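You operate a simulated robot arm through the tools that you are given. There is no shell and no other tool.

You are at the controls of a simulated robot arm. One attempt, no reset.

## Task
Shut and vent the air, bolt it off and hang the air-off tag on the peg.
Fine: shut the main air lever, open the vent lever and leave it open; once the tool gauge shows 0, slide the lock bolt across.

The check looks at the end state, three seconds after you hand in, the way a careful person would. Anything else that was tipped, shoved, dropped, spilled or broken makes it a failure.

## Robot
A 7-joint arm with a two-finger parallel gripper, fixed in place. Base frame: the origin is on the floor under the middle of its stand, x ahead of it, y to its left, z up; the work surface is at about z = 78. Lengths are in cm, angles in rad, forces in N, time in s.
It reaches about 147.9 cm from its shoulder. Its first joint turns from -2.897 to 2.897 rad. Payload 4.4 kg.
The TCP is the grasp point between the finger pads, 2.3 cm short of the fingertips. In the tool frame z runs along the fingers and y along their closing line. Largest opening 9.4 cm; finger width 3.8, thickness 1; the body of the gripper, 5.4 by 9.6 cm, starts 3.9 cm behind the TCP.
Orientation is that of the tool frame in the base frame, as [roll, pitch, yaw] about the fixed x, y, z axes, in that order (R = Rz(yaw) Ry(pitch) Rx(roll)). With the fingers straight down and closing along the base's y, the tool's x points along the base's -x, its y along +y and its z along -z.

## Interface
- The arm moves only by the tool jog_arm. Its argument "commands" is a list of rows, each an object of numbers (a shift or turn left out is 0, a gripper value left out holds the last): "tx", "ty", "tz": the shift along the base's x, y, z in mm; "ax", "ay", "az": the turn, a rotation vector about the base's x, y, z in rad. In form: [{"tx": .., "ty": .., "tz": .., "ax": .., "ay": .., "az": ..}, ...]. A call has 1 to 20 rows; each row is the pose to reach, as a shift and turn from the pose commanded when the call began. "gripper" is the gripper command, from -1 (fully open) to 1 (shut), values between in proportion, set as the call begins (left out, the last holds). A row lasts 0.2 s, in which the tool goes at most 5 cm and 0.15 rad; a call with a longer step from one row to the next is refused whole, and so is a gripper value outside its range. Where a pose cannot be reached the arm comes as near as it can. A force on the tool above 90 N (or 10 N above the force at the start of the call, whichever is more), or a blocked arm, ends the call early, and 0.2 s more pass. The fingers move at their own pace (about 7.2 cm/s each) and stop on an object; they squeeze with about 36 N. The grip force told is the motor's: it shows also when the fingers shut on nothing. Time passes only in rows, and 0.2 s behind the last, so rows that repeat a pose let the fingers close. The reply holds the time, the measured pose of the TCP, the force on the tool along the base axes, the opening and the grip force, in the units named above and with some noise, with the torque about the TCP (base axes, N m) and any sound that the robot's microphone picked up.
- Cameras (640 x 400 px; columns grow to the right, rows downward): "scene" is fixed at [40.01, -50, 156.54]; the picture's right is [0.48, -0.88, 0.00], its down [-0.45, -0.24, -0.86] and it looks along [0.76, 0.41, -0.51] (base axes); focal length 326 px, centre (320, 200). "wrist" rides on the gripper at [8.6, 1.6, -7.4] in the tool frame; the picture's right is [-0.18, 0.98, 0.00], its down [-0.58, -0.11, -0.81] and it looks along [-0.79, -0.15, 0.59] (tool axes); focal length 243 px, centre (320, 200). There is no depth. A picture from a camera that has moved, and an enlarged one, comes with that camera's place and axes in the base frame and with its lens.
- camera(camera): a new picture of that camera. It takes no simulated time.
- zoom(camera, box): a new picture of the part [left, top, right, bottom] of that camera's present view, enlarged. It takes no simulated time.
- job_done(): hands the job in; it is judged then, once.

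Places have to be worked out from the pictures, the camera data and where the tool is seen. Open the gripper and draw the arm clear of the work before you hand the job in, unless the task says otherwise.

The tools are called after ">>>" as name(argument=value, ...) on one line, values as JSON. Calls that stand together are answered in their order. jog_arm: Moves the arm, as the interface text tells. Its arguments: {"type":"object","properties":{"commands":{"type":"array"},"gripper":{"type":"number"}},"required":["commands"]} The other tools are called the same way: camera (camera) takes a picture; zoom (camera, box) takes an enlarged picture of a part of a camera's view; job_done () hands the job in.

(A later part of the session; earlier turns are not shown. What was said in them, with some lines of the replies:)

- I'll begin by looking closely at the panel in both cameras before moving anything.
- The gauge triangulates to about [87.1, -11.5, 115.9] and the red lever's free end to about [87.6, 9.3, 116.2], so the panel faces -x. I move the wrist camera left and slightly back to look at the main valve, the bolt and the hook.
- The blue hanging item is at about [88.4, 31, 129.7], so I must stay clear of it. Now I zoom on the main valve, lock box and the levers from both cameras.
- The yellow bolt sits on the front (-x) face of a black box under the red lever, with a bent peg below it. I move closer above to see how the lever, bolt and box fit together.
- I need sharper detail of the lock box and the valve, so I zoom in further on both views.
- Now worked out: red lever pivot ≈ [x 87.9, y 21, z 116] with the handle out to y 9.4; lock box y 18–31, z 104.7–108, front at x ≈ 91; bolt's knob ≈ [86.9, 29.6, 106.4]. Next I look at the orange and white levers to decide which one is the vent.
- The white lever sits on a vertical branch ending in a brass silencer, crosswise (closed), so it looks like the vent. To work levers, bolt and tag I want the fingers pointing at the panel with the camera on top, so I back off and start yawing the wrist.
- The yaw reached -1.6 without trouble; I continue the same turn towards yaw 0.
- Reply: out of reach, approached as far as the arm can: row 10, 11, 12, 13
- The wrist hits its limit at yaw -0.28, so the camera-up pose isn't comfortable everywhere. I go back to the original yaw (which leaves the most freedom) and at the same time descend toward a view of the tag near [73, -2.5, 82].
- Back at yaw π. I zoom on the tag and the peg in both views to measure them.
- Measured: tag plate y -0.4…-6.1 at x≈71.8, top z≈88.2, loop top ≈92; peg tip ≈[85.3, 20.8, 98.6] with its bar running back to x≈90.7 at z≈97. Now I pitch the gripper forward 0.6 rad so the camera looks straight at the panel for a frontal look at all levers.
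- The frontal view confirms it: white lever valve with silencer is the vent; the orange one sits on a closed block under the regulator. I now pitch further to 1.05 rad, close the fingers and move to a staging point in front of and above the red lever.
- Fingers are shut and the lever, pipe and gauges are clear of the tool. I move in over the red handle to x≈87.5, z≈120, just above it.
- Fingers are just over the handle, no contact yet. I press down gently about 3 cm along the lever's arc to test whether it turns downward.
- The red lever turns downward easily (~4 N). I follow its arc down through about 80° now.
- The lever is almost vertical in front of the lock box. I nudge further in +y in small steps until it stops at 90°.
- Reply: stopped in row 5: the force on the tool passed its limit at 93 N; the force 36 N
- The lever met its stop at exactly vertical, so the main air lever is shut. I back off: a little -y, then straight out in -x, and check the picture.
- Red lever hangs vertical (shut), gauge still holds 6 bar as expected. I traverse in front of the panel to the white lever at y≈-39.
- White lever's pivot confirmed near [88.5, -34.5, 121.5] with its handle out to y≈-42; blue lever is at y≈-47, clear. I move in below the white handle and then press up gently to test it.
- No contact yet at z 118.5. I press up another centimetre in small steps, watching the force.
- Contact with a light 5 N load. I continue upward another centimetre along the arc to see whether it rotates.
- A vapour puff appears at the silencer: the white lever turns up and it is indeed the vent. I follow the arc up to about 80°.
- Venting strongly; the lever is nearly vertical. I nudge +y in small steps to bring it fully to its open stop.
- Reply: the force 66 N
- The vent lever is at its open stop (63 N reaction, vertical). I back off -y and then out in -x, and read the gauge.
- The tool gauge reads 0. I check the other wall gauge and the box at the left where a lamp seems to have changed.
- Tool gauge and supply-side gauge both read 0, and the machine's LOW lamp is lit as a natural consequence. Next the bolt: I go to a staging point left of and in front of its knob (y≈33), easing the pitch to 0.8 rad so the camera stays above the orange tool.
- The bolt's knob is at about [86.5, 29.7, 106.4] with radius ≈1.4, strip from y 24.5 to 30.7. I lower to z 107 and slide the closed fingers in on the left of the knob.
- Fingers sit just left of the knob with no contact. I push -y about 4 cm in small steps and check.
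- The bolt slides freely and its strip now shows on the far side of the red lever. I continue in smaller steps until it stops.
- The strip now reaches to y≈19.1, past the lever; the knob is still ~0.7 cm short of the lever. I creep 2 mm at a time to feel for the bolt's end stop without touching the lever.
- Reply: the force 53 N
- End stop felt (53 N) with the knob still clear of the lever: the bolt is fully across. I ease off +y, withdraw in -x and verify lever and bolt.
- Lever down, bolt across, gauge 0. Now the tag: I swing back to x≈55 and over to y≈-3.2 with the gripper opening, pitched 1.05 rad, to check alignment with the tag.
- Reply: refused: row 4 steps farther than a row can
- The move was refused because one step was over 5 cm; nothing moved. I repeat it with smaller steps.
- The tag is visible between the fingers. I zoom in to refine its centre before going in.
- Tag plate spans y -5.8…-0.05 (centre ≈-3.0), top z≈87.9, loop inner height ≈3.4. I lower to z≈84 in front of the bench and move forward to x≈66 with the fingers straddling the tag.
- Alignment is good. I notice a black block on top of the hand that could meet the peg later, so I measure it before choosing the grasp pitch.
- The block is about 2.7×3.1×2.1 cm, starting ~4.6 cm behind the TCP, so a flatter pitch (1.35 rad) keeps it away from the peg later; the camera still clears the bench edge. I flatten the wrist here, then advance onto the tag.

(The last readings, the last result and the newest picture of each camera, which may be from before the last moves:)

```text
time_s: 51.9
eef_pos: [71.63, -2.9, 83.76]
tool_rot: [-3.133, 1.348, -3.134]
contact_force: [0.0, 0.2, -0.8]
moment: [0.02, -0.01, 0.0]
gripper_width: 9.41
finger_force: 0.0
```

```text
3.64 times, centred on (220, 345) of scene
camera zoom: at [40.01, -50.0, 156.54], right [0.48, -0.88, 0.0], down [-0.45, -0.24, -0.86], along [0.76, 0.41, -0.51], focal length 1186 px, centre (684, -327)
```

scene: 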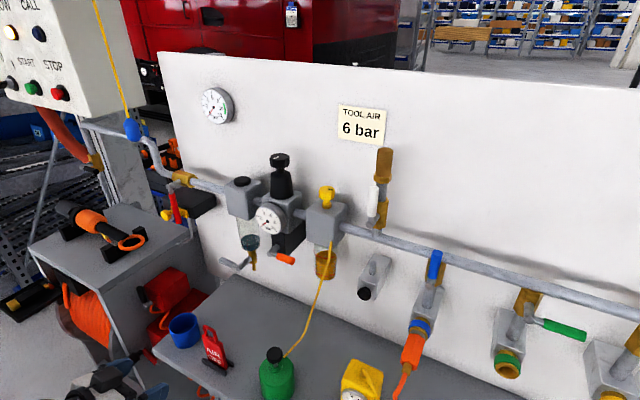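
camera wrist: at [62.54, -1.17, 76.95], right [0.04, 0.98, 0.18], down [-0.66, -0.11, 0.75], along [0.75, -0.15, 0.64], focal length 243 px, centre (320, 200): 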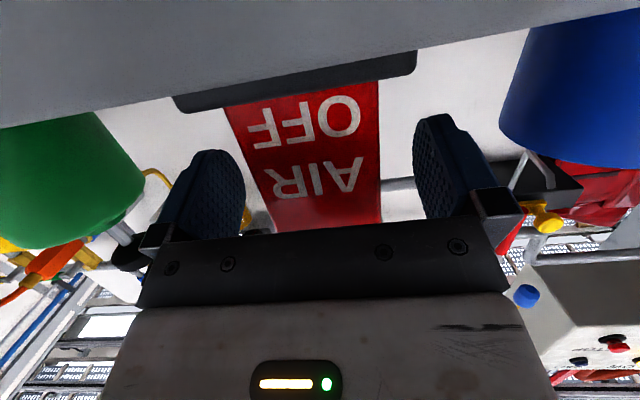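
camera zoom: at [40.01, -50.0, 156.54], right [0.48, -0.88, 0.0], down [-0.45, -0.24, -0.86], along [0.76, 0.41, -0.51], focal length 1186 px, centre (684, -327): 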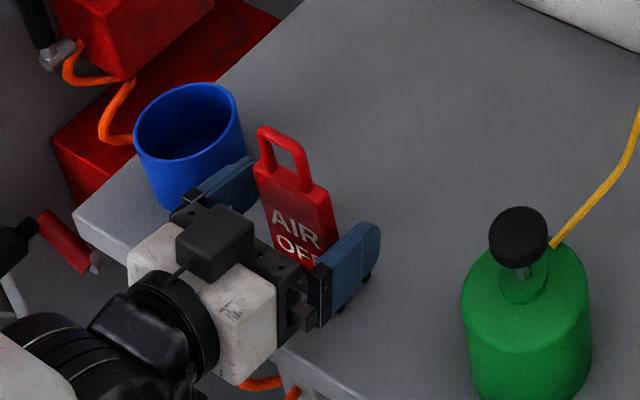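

Fingers straddle the tag cleanly, clear of cup and bottle. I close the gripper on its edges.

>>> jog_arm(commands=[{"tz": 0}, {"tz": 0}, {"tz": 0}, {"tz": 0}, {"tz": 0}], gripper=1)

>>> zoom(camera="scene", box=[140, 290, 300, 400])

>>> camera(camera="wrist")

```text
time_s: 53.1
eef_pos: [71.68, -2.82, 83.73]
tool_rot: [-3.134, 1.347, -3.135]
contact_force: [0.4, 0.9, 2.1]
moment: [0.04, 0.02, -0.03]
gripper_width: 5.92
finger_force: 35.9
```

```text
3.64 times, centred on (220, 345) of scene
camera zoom: at [40.01, -50.0, 156.54], right [0.48, -0.88, 0.0], down [-0.45, -0.24, -0.86], along [0.76, 0.41, -0.51], focal length 1186 px, centre (684, -327)
```

zoom: 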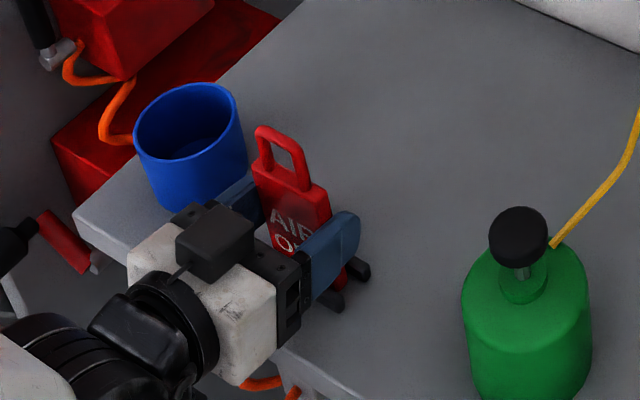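

```text
taken
camera wrist: at [62.52, -1.18, 76.95], right [0.04, 0.98, 0.18], down [-0.66, -0.11, 0.75], along [0.75, -0.15, 0.64], focal length 243 px, centre (320, 200)
```

wrist: 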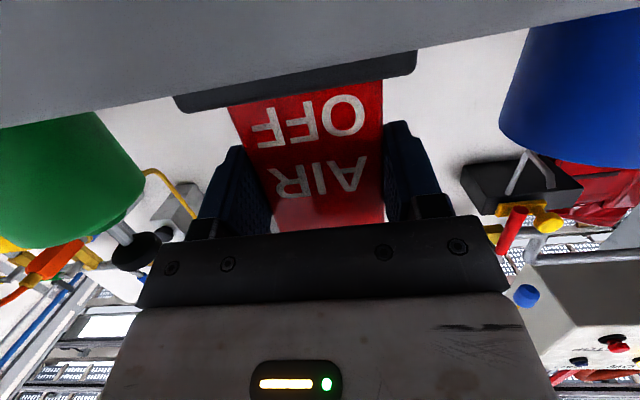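

Grip is firm at 5.9 cm. I lift straight up out of the rails, slowly at first.

>>> jog_arm(commands=[{"tz": 8}, {"tz": 16}, {"tz": 26}, {"tz": 40}, {"tz": 60}, {"tz": 80}])

>>> zoom(camera="scene", box=[140, 270, 300, 400])

>>> camera(camera="wrist")

```text
time_s: 54.5
eef_pos: [71.53, -2.74, 91.73]
tool_rot: [-3.132, 1.35, -3.134]
contact_force: [0.0, -1.2, -0.5]
moment: [-0.03, -0.04, 0.03]
gripper_width: 5.95
finger_force: 36.0
```

```text
3.08 times, centred on (220, 335) of scene
camera zoom: at [40.01, -50.0, 156.54], right [0.48, -0.88, 0.0], down [-0.45, -0.24, -0.86], along [0.76, 0.41, -0.51], focal length 1003 px, centre (628, -215)
```

zoom: 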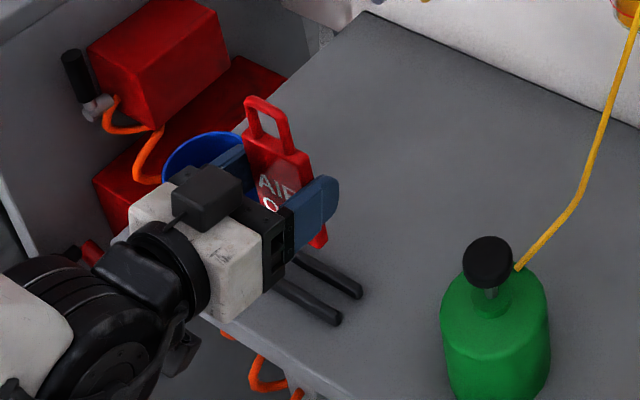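

```text
taken
camera wrist: at [62.4, -1.22, 84.89], right [0.04, 0.98, 0.18], down [-0.66, -0.11, 0.75], along [0.75, -0.15, 0.64], focal length 243 px, centre (320, 200)
```

wrist: 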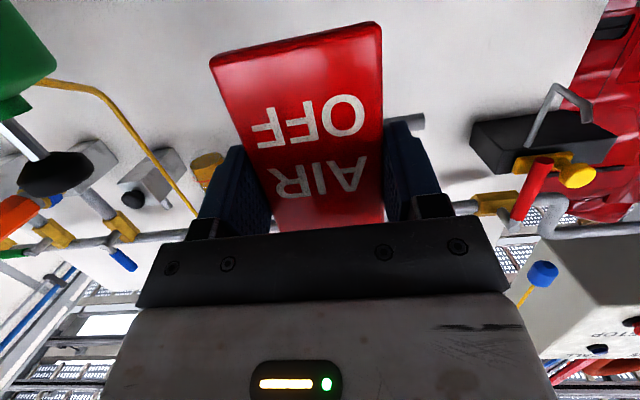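

Tag is out of its holder and the rails stayed put. I raise it clear of the cup and move partway left so the wrist camera can see the peg beside the tag and refine its position.

>>> jog_arm(commands=[{"tz": 40}, {"tz": 80}, {"tz": 80, "ty": 30}, {"tz": 80, "ty": 60}, {"tz": 80, "ty": 90}, {"tz": 80, "ty": 90}])

>>> camera(camera="wrist")

>>> zoom(camera="wrist", box=[400, 40, 600, 200])

>>> zoom(camera="scene", box=[120, 180, 280, 300])

```text
time_s: 55.9
eef_pos: [71.54, 6.08, 99.66]
tool_rot: [-3.133, 1.346, -3.135]
contact_force: [-0.7, 0.9, -1.1]
moment: [0.01, -0.04, -0.01]
gripper_width: 5.93
finger_force: 36.5
```

```text
taken
camera wrist: at [62.29, 7.83, 92.84], right [0.04, 0.98, 0.18], down [-0.66, -0.11, 0.75], along [0.75, -0.15, 0.64], focal length 243 px, centre (320, 200)
```

wrist: 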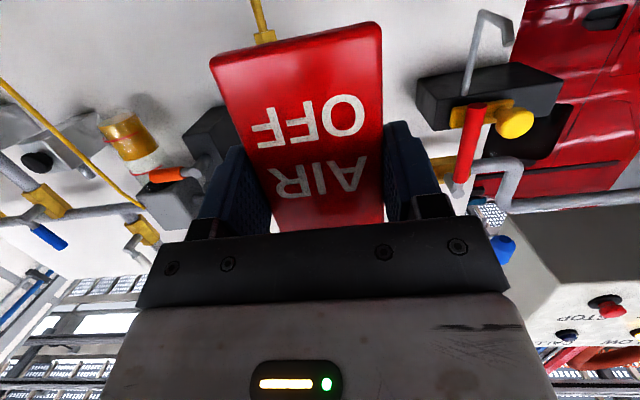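

```text
2.50 times, centred on (500, 120) of wrist
camera zoom: at [62.29, 7.83, 92.84], right [0.04, 0.98, 0.18], down [-0.66, -0.11, 0.75], along [0.75, -0.15, 0.64], focal length 606 px, centre (-130, 400)
```

zoom: 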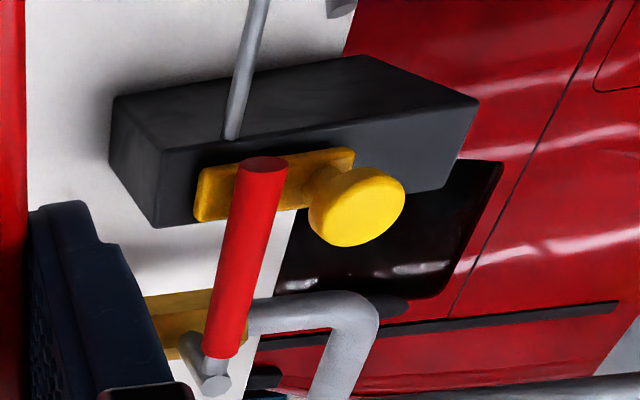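

```text
3.33 times, centred on (200, 240) of scene
camera zoom: at [40.01, -50.0, 156.54], right [0.48, -0.88, 0.0], down [-0.45, -0.24, -0.86], along [0.76, 0.41, -0.51], focal length 1087 px, centre (720, 67)
```

zoom: 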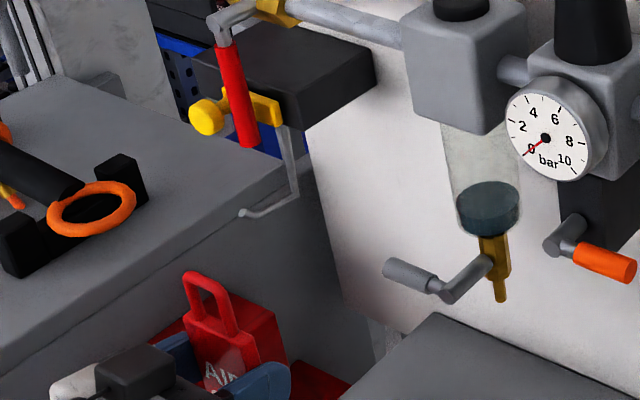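

Good view of everything. I zoom on the peg in the wrist view to pin its tip.

>>> zoom(camera="wrist", box=[440, 0, 560, 100])

>>> zoom(camera="scene", box=[140, 200, 240, 290])

```text
4.00 times, centred on (500, 50) of wrist
camera zoom: at [62.29, 7.83, 92.84], right [0.04, 0.98, 0.18], down [-0.66, -0.11, 0.75], along [0.75, -0.15, 0.64], focal length 970 px, centre (-400, 800)
```

zoom: 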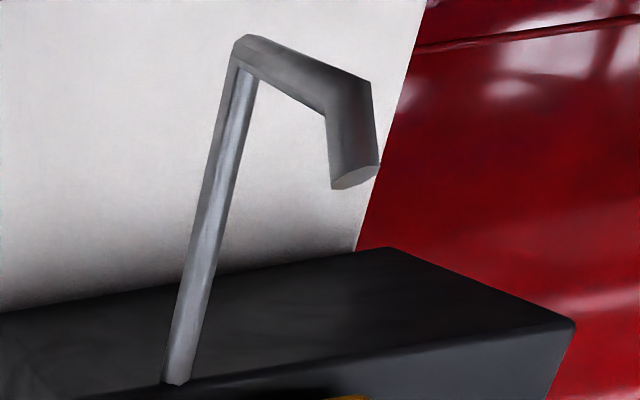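

```text
4.44 times, centred on (190, 245) of scene
camera zoom: at [40.01, -50.0, 156.54], right [0.48, -0.88, 0.0], down [-0.45, -0.24, -0.86], along [0.76, 0.41, -0.51], focal length 1449 px, centre (898, 0)
```

zoom: 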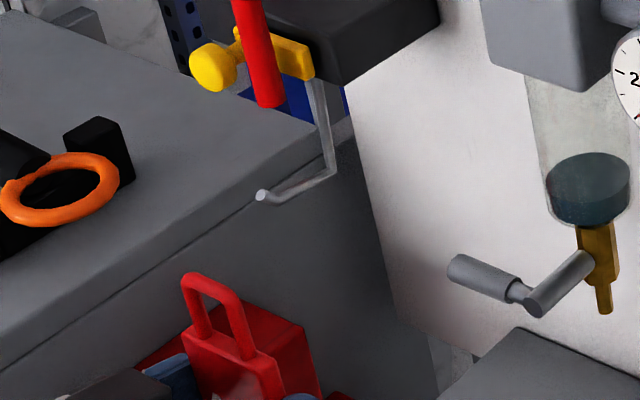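

Peg: tip ≈[85.5, 21.0, 98.4], bar along x at z≈97, corner x≈91.3; loop sits 8.2 above / 0.5 ahead of the TCP. Before going in I want to know exactly where the black handle by the red box is, so I back up and tip the camera toward level.

>>> jog_arm(commands=[{"tx": -25, "tz": -10, "ay": 0.13}, {"tx": -50, "tz": -20, "ay": 0.26}, {"tx": -75, "ty": 10, "tz": -30, "ay": 0.39}, {"tx": -100, "ty": 20, "tz": -40, "ay": 0.52}, {"tx": -115, "ty": 30, "tz": -50, "ay": 0.65}, {"tx": -115, "ty": 30, "tz": -50, "ay": 0.65}])

>>> camera(camera="wrist")

>>> camera(camera="scene")

```text
time_s: 57.3
eef_pos: [60.16, 9.22, 94.76]
tool_rot: [-3.139, 0.697, 3.141]
contact_force: [0.2, 0.2, 0.0]
moment: [-0.02, -0.03, 0.02]
gripper_width: 5.91
finger_force: 35.7
```

```text
taken
camera wrist: at [48.73, 10.87, 94.79], right [0.14, 0.98, 0.12], down [-0.07, -0.11, 0.99], along [0.99, -0.15, 0.05], focal length 243 px, centre (320, 200)
```

wrist: 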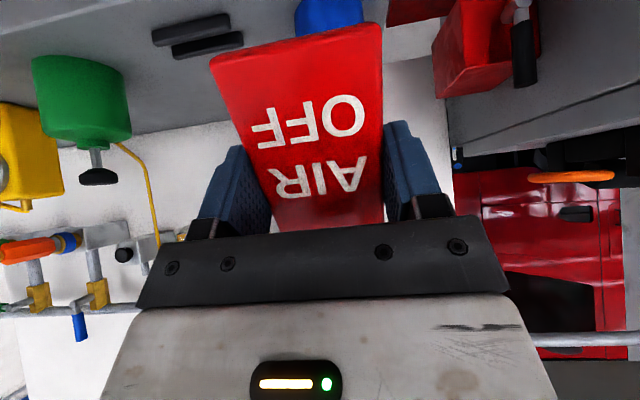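

```text
taken
```

scene: 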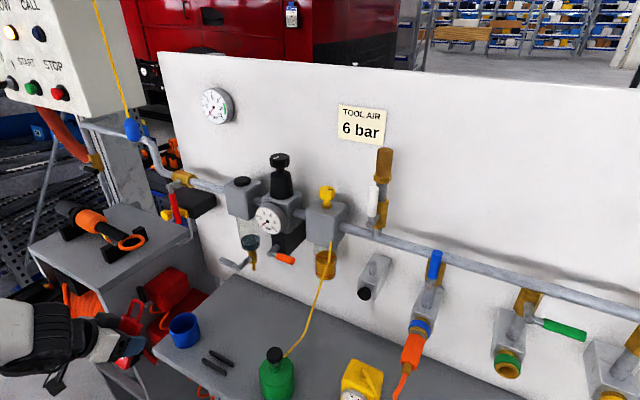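

The black handle's top triangulates to about [74.7, 27.5, 87.3]. I zoom in to also place the red box and its edges before choosing the approach path.

>>> zoom(camera="wrist", box=[380, 0, 580, 160])

>>> zoom(camera="scene", box=[110, 220, 250, 340])

```text
2.50 times, centred on (480, 80) of wrist
camera zoom: at [48.73, 10.87, 94.79], right [0.14, 0.98, 0.12], down [-0.07, -0.11, 0.99], along [0.99, -0.15, 0.05], focal length 606 px, centre (-80, 500)
```

zoom: 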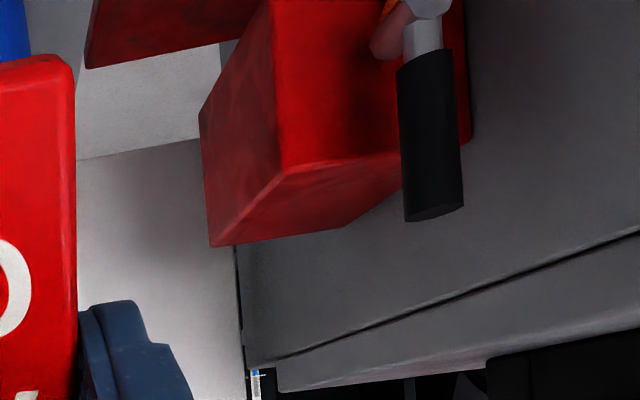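

```text
3.33 times, centred on (180, 280) of scene
camera zoom: at [40.01, -50.0, 156.54], right [0.48, -0.88, 0.0], down [-0.45, -0.24, -0.86], along [0.76, 0.41, -0.51], focal length 1087 px, centre (787, -67)
```

zoom: 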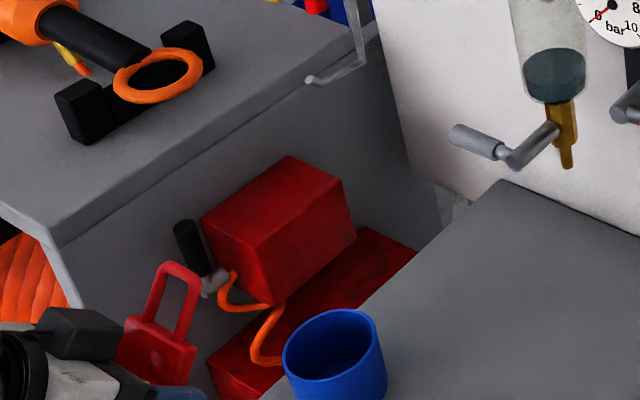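

Red box: y ≥24, x 78–87.6, top z≈83.8; so with zero yaw the hanging camera would come too close to it. I'll approach with the hand yawed +0.35 rad, which swings the camera away. First I return the pitch to 1.35 rad so the tag is upright.

>>> jog_arm(commands=[{"tx": 4, "ty": 12, "tz": 8, "ay": -0.13}, {"tx": 8, "ty": 24, "tz": 16, "ay": -0.26}, {"tx": 12, "ty": 36, "tz": 24, "ay": -0.39}, {"tx": 16, "ty": 48, "tz": 32, "ay": -0.52}, {"tx": 20, "ty": 60, "tz": 35, "ay": -0.65}, {"tx": 20, "ty": 60, "tz": 35, "ay": -0.65}])

>>> jog_arm(commands=[{"tx": 15, "ty": 12, "az": 0.09}, {"tx": 35, "ty": 25, "tz": -10, "az": 0.18}, {"tx": 55, "ty": 40, "tz": -20, "az": 0.27}, {"tx": 75, "ty": 55, "tz": -30, "az": 0.35}, {"tx": 75, "ty": 58, "tz": -30, "az": 0.35}])

>>> camera(camera="scene")

>>> camera(camera="wrist")

>>> zoom(camera="scene", box=[100, 190, 260, 320])

```text
time_s: 58.7
eef_pos: [62.08, 15.08, 98.15]
tool_rot: [-3.136, 1.349, -3.136]
contact_force: [-0.2, -1.2, 0.2]
moment: [-0.02, -0.03, 0.02]
gripper_width: 5.94
finger_force: 36.1
```

```text
time_s: 59.9
eef_pos: [69.46, 21.0, 95.15]
tool_rot: [-3.134, 1.347, -2.785]
contact_force: [-0.7, 0.6, -0.5]
moment: [0.01, 0.02, -0.01]
gripper_width: 5.91
finger_force: 36.0
```

```text
taken
```

scene: 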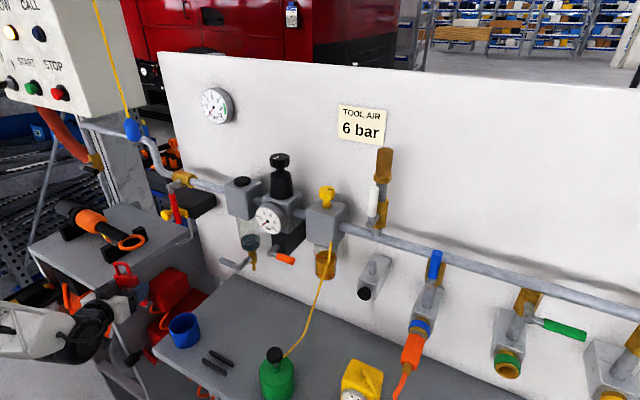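

```text
taken
camera wrist: at [60.35, 19.34, 88.37], right [-0.3, 0.94, 0.18], down [-0.58, -0.33, 0.75], along [0.76, 0.12, 0.64], focal length 243 px, centre (320, 200)
```

wrist: 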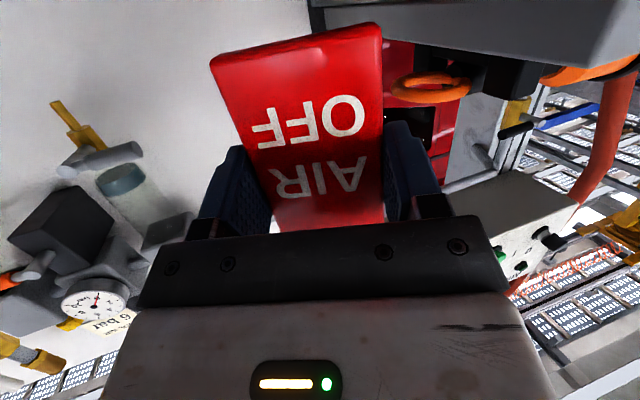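

```text
3.08 times, centred on (180, 255) of scene
camera zoom: at [40.01, -50.0, 156.54], right [0.48, -0.88, 0.0], down [-0.45, -0.24, -0.86], along [0.76, 0.41, -0.51], focal length 1003 px, centre (751, 31)
```

zoom: 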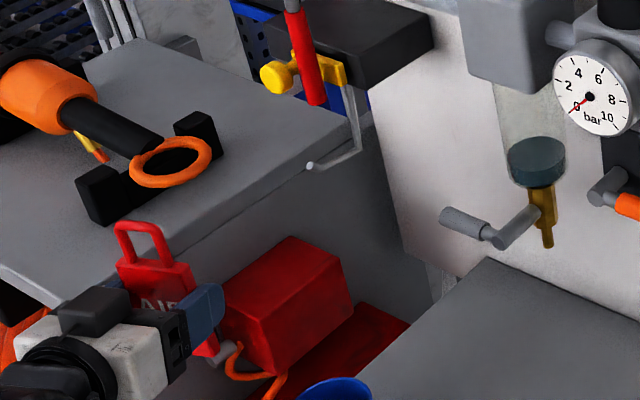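

Tag and peg are both well visible from the scene camera. I advance to x≈82, z≈92.4, just short of the peg tip, and check the alignment.

>>> jog_arm(commands=[{"tx": 25}, {"tx": 50}, {"tx": 75, "tz": -5}, {"tx": 100, "tz": -15}, {"tx": 125, "tz": -27}, {"tx": 125, "tz": -27}])

>>> zoom(camera="scene", box=[110, 180, 250, 300])

>>> camera(camera="wrist")

```text
time_s: 61.3
eef_pos: [82.13, 20.91, 92.48]
tool_rot: [-3.134, 1.347, -2.784]
contact_force: [-0.5, -0.3, -0.4]
moment: [0.03, 0.01, 0.0]
gripper_width: 5.92
finger_force: 35.9
```

```text
3.33 times, centred on (180, 240) of scene
camera zoom: at [40.01, -50.0, 156.54], right [0.48, -0.88, 0.0], down [-0.45, -0.24, -0.86], along [0.76, 0.41, -0.51], focal length 1087 px, centre (787, 67)
```

zoom: 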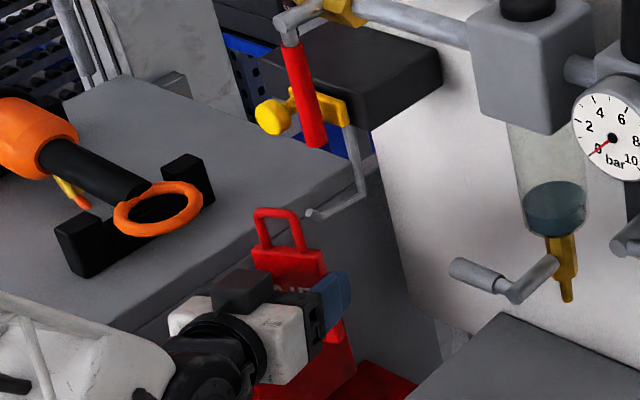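

```text
taken
camera wrist: at [72.94, 19.31, 85.66], right [-0.3, 0.94, 0.18], down [-0.58, -0.33, 0.75], along [0.76, 0.12, 0.64], focal length 243 px, centre (320, 200)
```

wrist: 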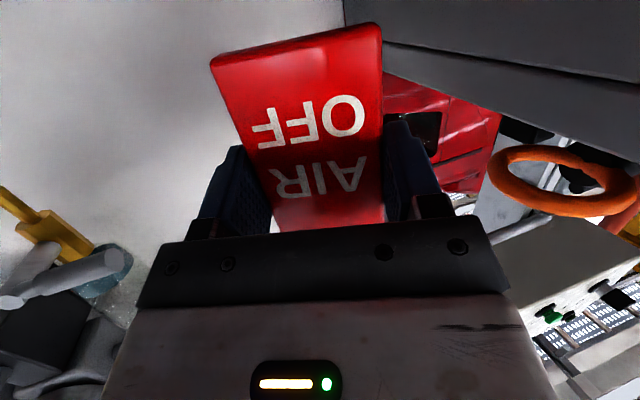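

I zoom closely on loop and peg tip to check relative height and lateral position.

>>> zoom(camera="scene", box=[160, 210, 230, 270])

```text
6.67 times, centred on (195, 240) of scene
camera zoom: at [40.01, -50.0, 156.54], right [0.48, -0.88, 0.0], down [-0.45, -0.24, -0.86], along [0.76, 0.41, -0.51], focal length 2173 px, centre (1153, -67)
```

zoom: 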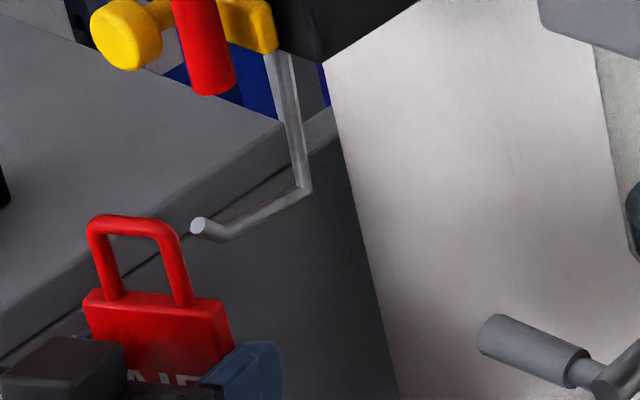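

In the image, the loop's opening centre lands exactly on the peg tip after ~2.9 cm of +x travel, which agrees with the triangulated tip. I drop 4 mm for bar clearance and advance 3.3 cm in small steps.

>>> jog_arm(commands=[{"tx": 6, "tz": -4}, {"tx": 14, "tz": -4}, {"tx": 21, "tz": -4}, {"tx": 28, "tz": -4}, {"tx": 34, "tz": -4}, {"tx": 34, "tz": -4}])

>>> zoom(camera="scene", box=[160, 200, 240, 270])

```text
time_s: 62.7
eef_pos: [85.47, 20.89, 92.11]
tool_rot: [-3.133, 1.347, -2.784]
contact_force: [0.1, -0.5, -0.2]
moment: [-0.02, 0.01, -0.05]
gripper_width: 5.91
finger_force: 35.8
```

```text
5.71 times, centred on (200, 235) of scene
camera zoom: at [40.01, -50.0, 156.54], right [0.48, -0.88, 0.0], down [-0.45, -0.24, -0.86], along [0.76, 0.41, -0.51], focal length 1863 px, centre (1006, 0)
```

zoom: 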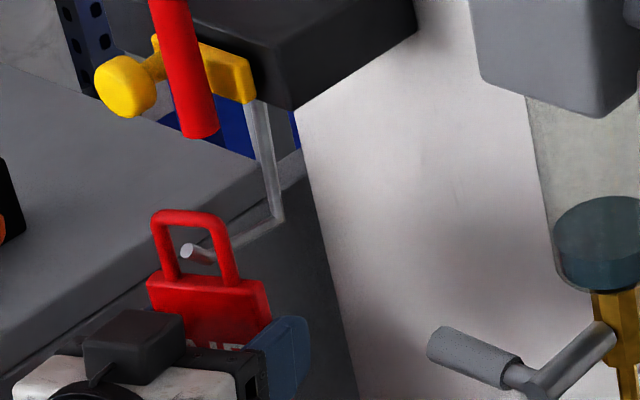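

The tip appears inside the loop with no contact force. I zoom in to verify before going further.

>>> zoom(camera="scene", box=[170, 225, 215, 260])

```text
11.43 times, centred on (192, 242) of scene
camera zoom: at [40.01, -50.0, 156.54], right [0.48, -0.88, 0.0], down [-0.45, -0.24, -0.86], along [0.76, 0.41, -0.51], focal length 3726 px, centre (1777, -286)
```

zoom: 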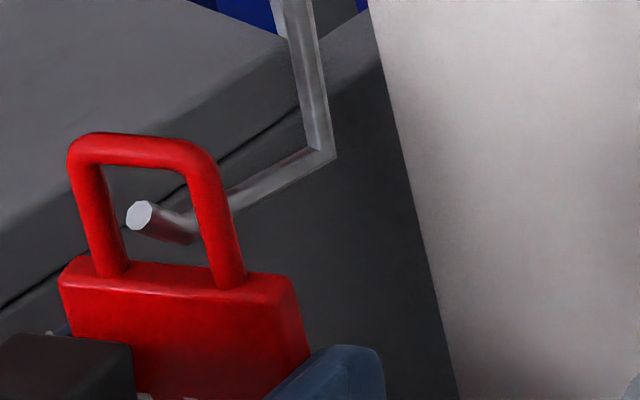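

The tip is centred between the loop's legs. I advance another 1.9 cm so the loop's top bar passes the upturned end.

>>> jog_arm(commands=[{"tx": 5}, {"tx": 10}, {"tx": 15}, {"tx": 19}, {"tx": 19}])

>>> zoom(camera="scene", box=[170, 220, 220, 260])

>>> zoom(camera="scene", box=[110, 180, 250, 300])

```text
time_s: 63.9
eef_pos: [87.37, 20.97, 92.17]
tool_rot: [-3.131, 1.347, -2.784]
contact_force: [0.4, 1.1, 0.2]
moment: [0.0, -0.04, 0.03]
gripper_width: 5.94
finger_force: 35.5
```

```text
10.00 times, centred on (195, 240) of scene
camera zoom: at [40.01, -50.0, 156.54], right [0.48, -0.88, 0.0], down [-0.45, -0.24, -0.86], along [0.76, 0.41, -0.51], focal length 3260 px, centre (1570, -200)
```

zoom: 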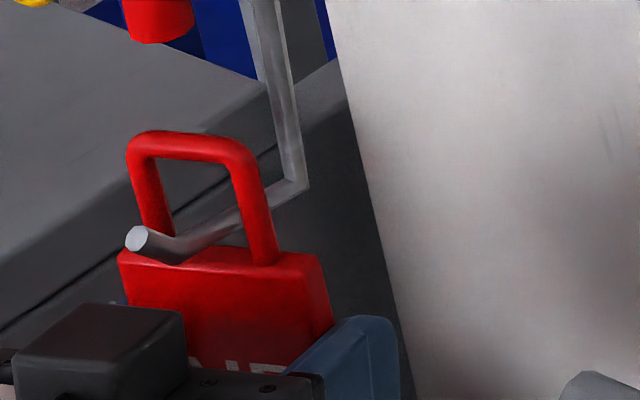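

```text
3.33 times, centred on (180, 240) of scene
camera zoom: at [40.01, -50.0, 156.54], right [0.48, -0.88, 0.0], down [-0.45, -0.24, -0.86], along [0.76, 0.41, -0.51], focal length 1087 px, centre (787, 67)
```

zoom: 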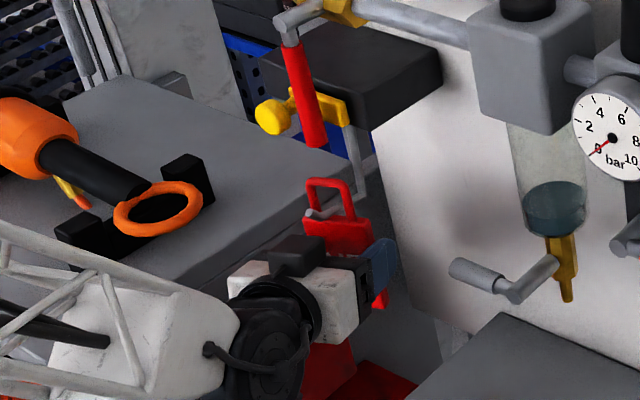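

The peg is through the loop and its upturned end stands in front. I now lower the tag until the loop's bar takes up on the peg.

>>> jog_arm(commands=[{"tz": -5}, {"tz": -10}, {"tz": -15}, {"tz": -15}])

>>> zoom(camera="scene", box=[170, 220, 220, 260])

```text
time_s: 64.9
eef_pos: [87.24, 20.76, 90.61]
tool_rot: [-3.133, 1.347, -2.785]
contact_force: [-0.6, 0.1, -0.5]
moment: [0.0, -0.02, -0.03]
gripper_width: 5.92
finger_force: 36.0
```

```text
10.00 times, centred on (195, 240) of scene
camera zoom: at [40.01, -50.0, 156.54], right [0.48, -0.88, 0.0], down [-0.45, -0.24, -0.86], along [0.76, 0.41, -0.51], focal length 3260 px, centre (1570, -200)
```

zoom: 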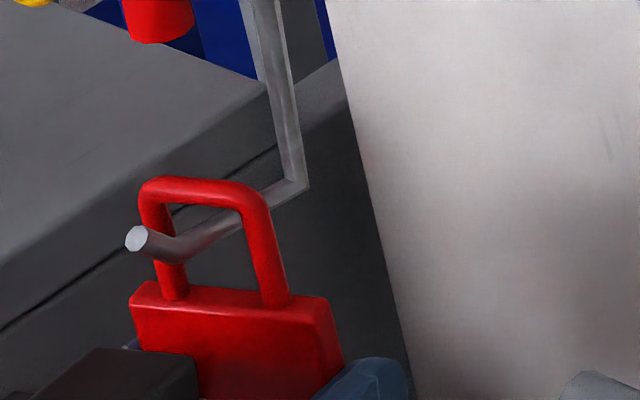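

The peg bar is just under the loop's top bar. I lower a few more millimetres in small steps until contact.

>>> jog_arm(commands=[{"tz": -2}, {"tz": -4}, {"tz": -6}, {"tz": -6}])

>>> zoom(camera="scene", box=[170, 220, 220, 260])

```text
time_s: 65.9
eef_pos: [87.25, 20.76, 90.03]
tool_rot: [-3.133, 1.347, -2.785]
contact_force: [-0.7, -0.9, -1.2]
moment: [0.02, 0.01, -0.03]
gripper_width: 5.93
finger_force: 36.7
```

```text
10.00 times, centred on (195, 240) of scene
camera zoom: at [40.01, -50.0, 156.54], right [0.48, -0.88, 0.0], down [-0.45, -0.24, -0.86], along [0.76, 0.41, -0.51], focal length 3260 px, centre (1570, -200)
```

zoom: 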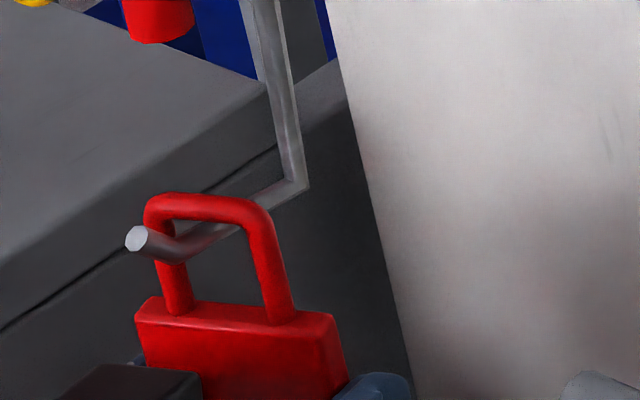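

Very close now. Two or three more millimetres, watching the force.

>>> jog_arm(commands=[{"tz": -1.5}, {"tz": -3}, {"tz": -3}])

>>> zoom(camera="scene", box=[170, 220, 220, 260])

>>> camera(camera="wrist")

```text
time_s: 66.7
eef_pos: [87.55, 20.91, 89.91]
tool_rot: [-3.134, 1.351, -2.783]
contact_force: [-1.0, -3.1, 28.8]
moment: [0.26, -0.19, 0.01]
gripper_width: 5.94
finger_force: 36.0
```

```text
10.00 times, centred on (195, 240) of scene
camera zoom: at [40.01, -50.0, 156.54], right [0.48, -0.88, 0.0], down [-0.45, -0.24, -0.86], along [0.76, 0.41, -0.51], focal length 3260 px, centre (1570, -200)
```

zoom: 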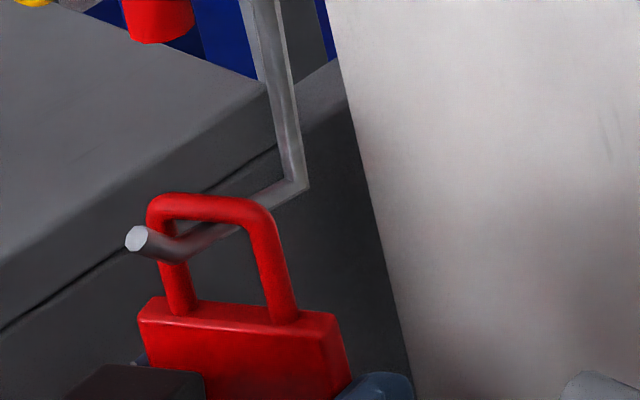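

```text
taken
camera wrist: at [78.33, 19.31, 83.07], right [-0.3, 0.94, 0.18], down [-0.58, -0.33, 0.74], along [0.75, 0.12, 0.65], focal length 243 px, centre (320, 200)
```

wrist: 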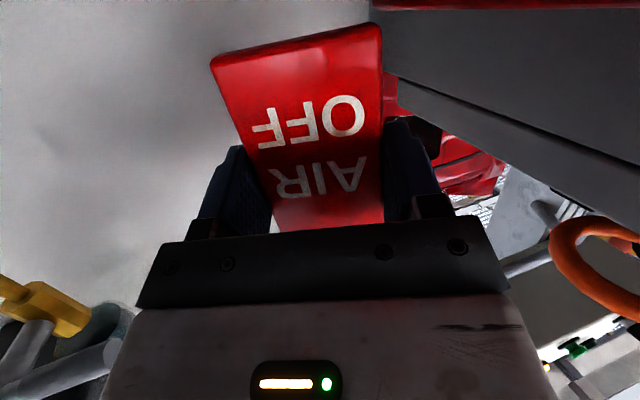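

The loop is resting on the peg (29 N upward). I relieve that by 1.5 mm and open the fingers partway.

>>> jog_arm(commands=[{"tz": 1.5}, {"tz": 1.5}])

>>> jog_arm(commands=[{"tz": 0}, {"tz": 0}, {"tz": 0}, {"tz": 0}], gripper=-0.5)

>>> zoom(camera="scene", box=[150, 210, 230, 280])

>>> camera(camera="wrist")

```text
time_s: 67.3
eef_pos: [87.45, 20.8, 89.94]
tool_rot: [-3.131, 1.349, -2.783]
contact_force: [6.0, 1.0, 26.1]
moment: [-0.05, 0.31, 0.01]
gripper_width: 5.93
finger_force: 36.1
```

```text
time_s: 68.3
eef_pos: [87.44, 20.83, 89.89]
tool_rot: [-3.133, 1.348, -2.786]
contact_force: [0.4, -0.2, 0.2]
moment: [0.01, 0.04, -0.03]
gripper_width: 7.06
finger_force: 0.0
```

```text
5.71 times, centred on (190, 245) of scene
camera zoom: at [40.01, -50.0, 156.54], right [0.48, -0.88, 0.0], down [-0.45, -0.24, -0.86], along [0.76, 0.41, -0.51], focal length 1863 px, centre (1063, -57)
```

zoom: 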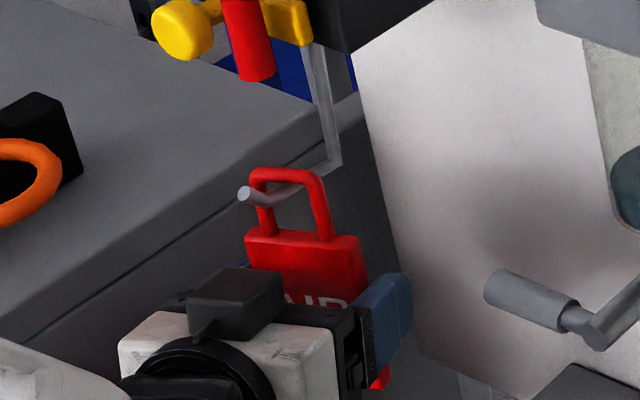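

```text
taken
camera wrist: at [78.25, 19.28, 83.0], right [-0.3, 0.94, 0.18], down [-0.58, -0.33, 0.75], along [0.76, 0.12, 0.64], focal length 243 px, centre (320, 200)
```

wrist: 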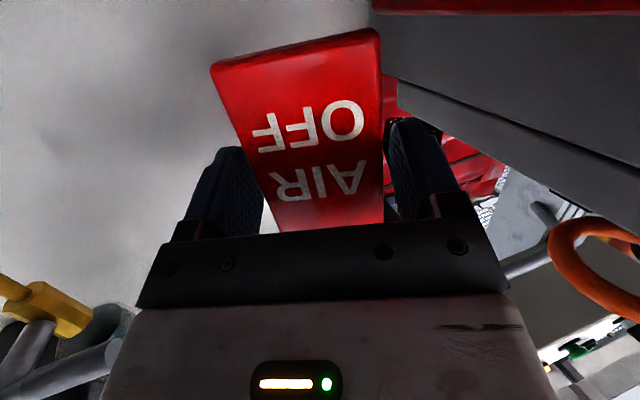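

The tag hangs freely on the peg. I open fully and withdraw straight back along the hand's direction, rising once clear of the tag.

>>> jog_arm(commands=[{"tx": 0}, {"tx": 0}, {"tx": 0}, {"tx": -14, "ty": -5}, {"tx": -28, "ty": -10}, {"tx": -47, "ty": -17}, {"tx": -66, "ty": -24}, {"tx": -94, "ty": -34, "tz": 15}, {"tx": -122, "ty": -44, "tz": 35}, {"tx": -150, "ty": -55, "tz": 55}], gripper=-1)

>>> camera(camera="scene")

>>> zoom(camera="scene", box=[120, 170, 260, 290])

>>> camera(camera="wrist")

```text
time_s: 70.5
eef_pos: [72.25, 15.64, 95.36]
tool_rot: [-3.135, 1.349, -2.786]
contact_force: [-0.2, -0.5, 0.1]
moment: [0.01, -0.01, 0.01]
gripper_width: 9.4
finger_force: 0.0
```

```text
taken
```

scene: 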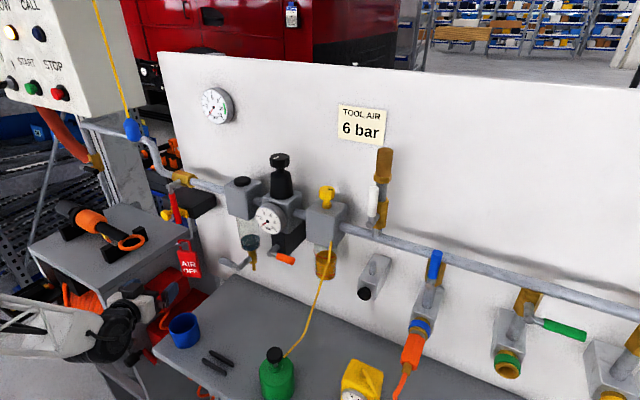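

```text
3.33 times, centred on (190, 230) of scene
camera zoom: at [40.01, -50.0, 156.54], right [0.48, -0.88, 0.0], down [-0.45, -0.24, -0.86], along [0.76, 0.41, -0.51], focal length 1087 px, centre (753, 100)
```

zoom: 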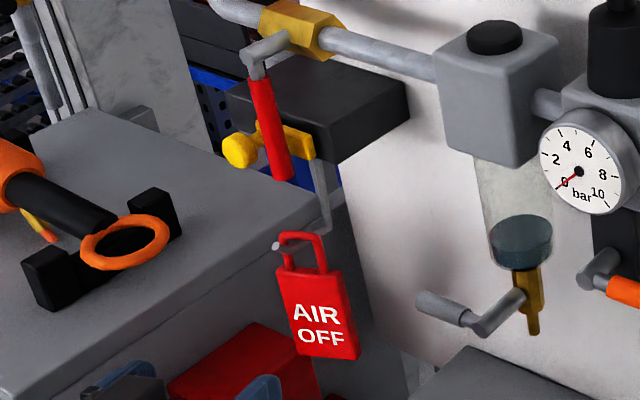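

```text
taken
camera wrist: at [63.15, 13.96, 88.59], right [-0.3, 0.94, 0.18], down [-0.58, -0.33, 0.75], along [0.76, 0.12, 0.64], focal length 243 px, centre (320, 200)
```

wrist: 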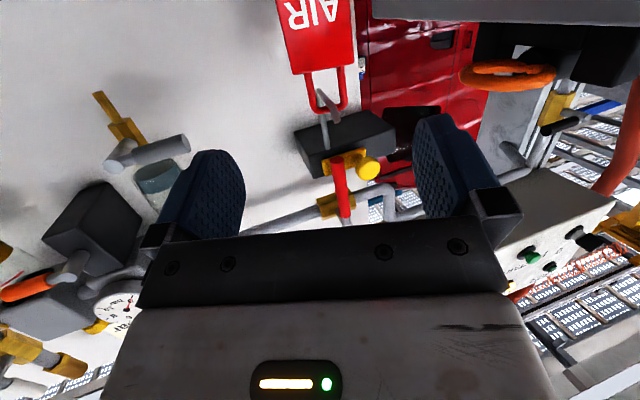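

The tag hangs on the peg, lever down, bolt across, vent up, gauge 0. I draw the arm well back and up.

>>> jog_arm(commands=[{"tx": -30, "tz": 15}, {"tx": -60, "tz": 40}, {"tx": -90, "ty": -15, "tz": 70}, {"tx": -120, "ty": -35, "tz": 105}, {"tx": -140, "ty": -60, "tz": 140}, {"tx": -150, "ty": -90, "tz": 175}, {"tx": -150, "ty": -120, "tz": 210}, {"tx": -150, "ty": -150, "tz": 245}, {"tx": -150, "ty": -150, "tz": 245}, {"tx": -150, "ty": -150, "tz": 245}])

>>> camera(camera="scene")

>>> zoom(camera="scene", box=[120, 160, 260, 300])

>>> zoom(camera="scene", box=[140, 280, 300, 400])

>>> zoom(camera="scene", box=[240, 130, 460, 290])

```text
refused: row 4 steps farther than a row can; nothing moved
```

```text
taken
```

scene: 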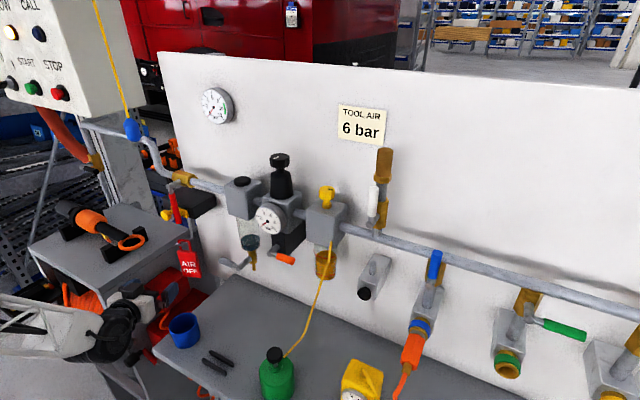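

```text
2.86 times, centred on (190, 230) of scene
camera zoom: at [40.01, -50.0, 156.54], right [0.48, -0.88, 0.0], down [-0.45, -0.24, -0.86], along [0.76, 0.41, -0.51], focal length 932 px, centre (691, 114)
```

zoom: 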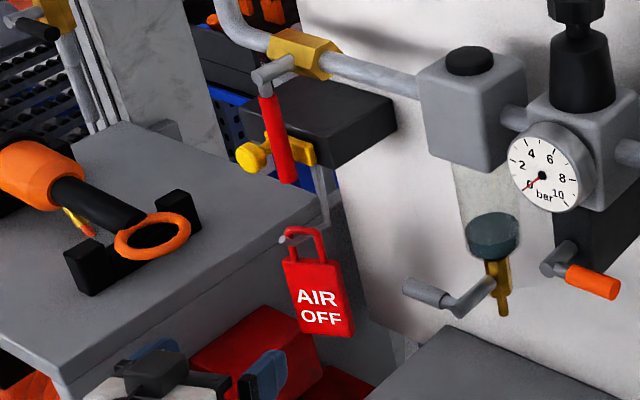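

```text
3.33 times, centred on (220, 340) of scene
camera zoom: at [40.01, -50.0, 156.54], right [0.48, -0.88, 0.0], down [-0.45, -0.24, -0.86], along [0.76, 0.41, -0.51], focal length 1087 px, centre (653, -267)
```

zoom: 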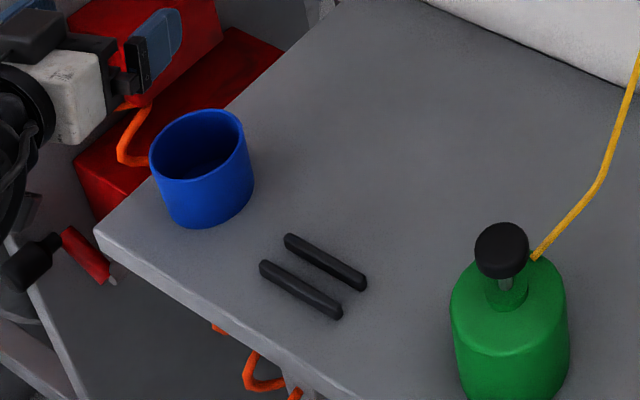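

```text
2.50 times, centred on (350, 210) of scene
camera zoom: at [40.01, -50.0, 156.54], right [0.48, -0.88, 0.0], down [-0.45, -0.24, -0.86], along [0.76, 0.41, -0.51], focal length 815 px, centre (245, 175)
```

zoom: 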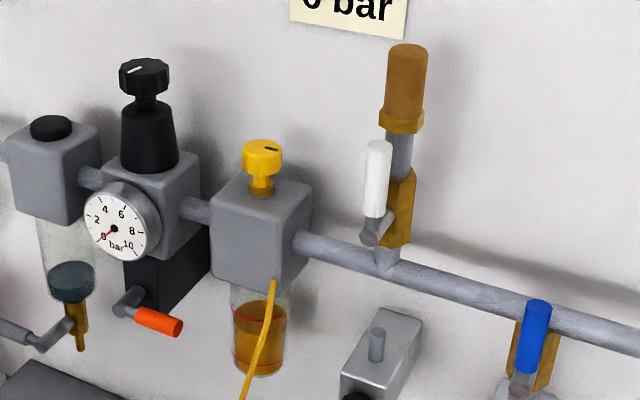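

That retreat was refused for one over-long step; nothing moved and everything looks right. I repeat the retreat with smaller steps.

>>> jog_arm(commands=[{"tx": -30, "tz": 15}, {"tx": -60, "tz": 35}, {"tx": -85, "ty": -10, "tz": 60}, {"tx": -105, "ty": -25, "tz": 90}, {"tx": -120, "ty": -45, "tz": 120}, {"tx": -130, "ty": -65, "tz": 150}, {"tx": -140, "ty": -85, "tz": 180}, {"tx": -150, "ty": -105, "tz": 210}, {"tx": -150, "ty": -125, "tz": 240}, {"tx": -150, "ty": -125, "tz": 240}, {"tx": -150, "ty": -125, "tz": 240}])

>>> camera(camera="scene")

>>> zoom(camera="scene", box=[120, 160, 260, 300])

>>> camera(camera="wrist")

```text
time_s: 72.9
eef_pos: [57.35, 2.66, 119.31]
tool_rot: [-3.133, 1.347, -2.784]
contact_force: [0.1, 0.1, 0.9]
moment: [-0.01, 0.02, 0.0]
gripper_width: 9.42
finger_force: 0.1
```

```text
taken
```

scene: 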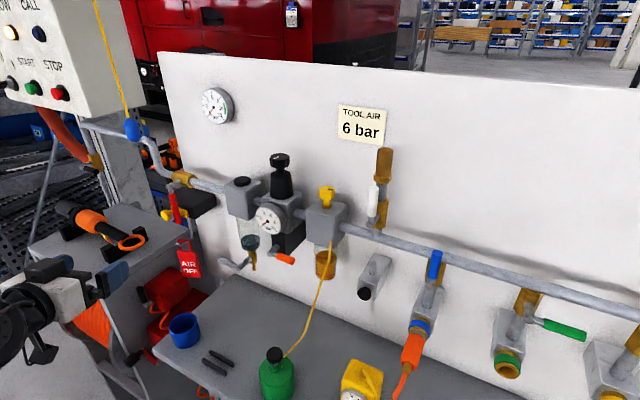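

```text
2.86 times, centred on (190, 230) of scene
camera zoom: at [40.01, -50.0, 156.54], right [0.48, -0.88, 0.0], down [-0.45, -0.24, -0.86], along [0.76, 0.41, -0.51], focal length 932 px, centre (691, 114)
```

zoom: 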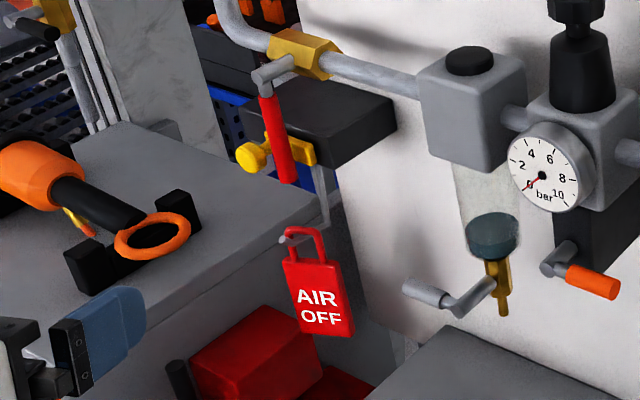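

```text
taken
camera wrist: at [48.21, 1.23, 112.52], right [-0.3, 0.94, 0.18], down [-0.58, -0.33, 0.75], along [0.76, 0.12, 0.64], focal length 243 px, centre (320, 200)
```

wrist: 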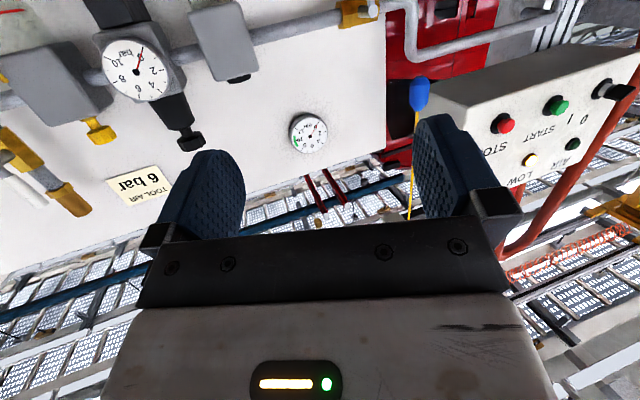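

The final pictures show the main lever down (shut), the vent lever upright (open) and the tool gauge at 0. The bolt is across behind the lever, the AIR OFF tag hangs still on the peg, and nothing else has been disturbed. The gripper is open and the arm is clear, so I hand the job in.

>>> job_done()

```text
The job is handed in.
```

The job is handed in, and the last pictures showed everything as you asked:

- **Main air:** the red lever is turned down to its stop, so the main air is shut.
- **Vent:** the white lever on the silencer branch is upright at its stop and left open.
- **Pressure:** the tool gauge read 0 before I moved the bolt. The wall gauge dropped to 0 too.
- **Lock bolt:** it is slid fully across to its end stop, passing behind the red lever.
- **Tag:** the AIR OFF tag hangs by its loop on the peg under the lock box.

The LOW lamp on the control box came on after the air was vented. I took that as the normal result of losing pressure.

The only hard contacts were against end stops (about 93 N on the red lever, 63 N on the vent, 53 N on the bolt). There was also about 29 N when the tag's loop came down on the peg. The pictures showed nothing else moved; the gripper is open and the arm is drawn clear.
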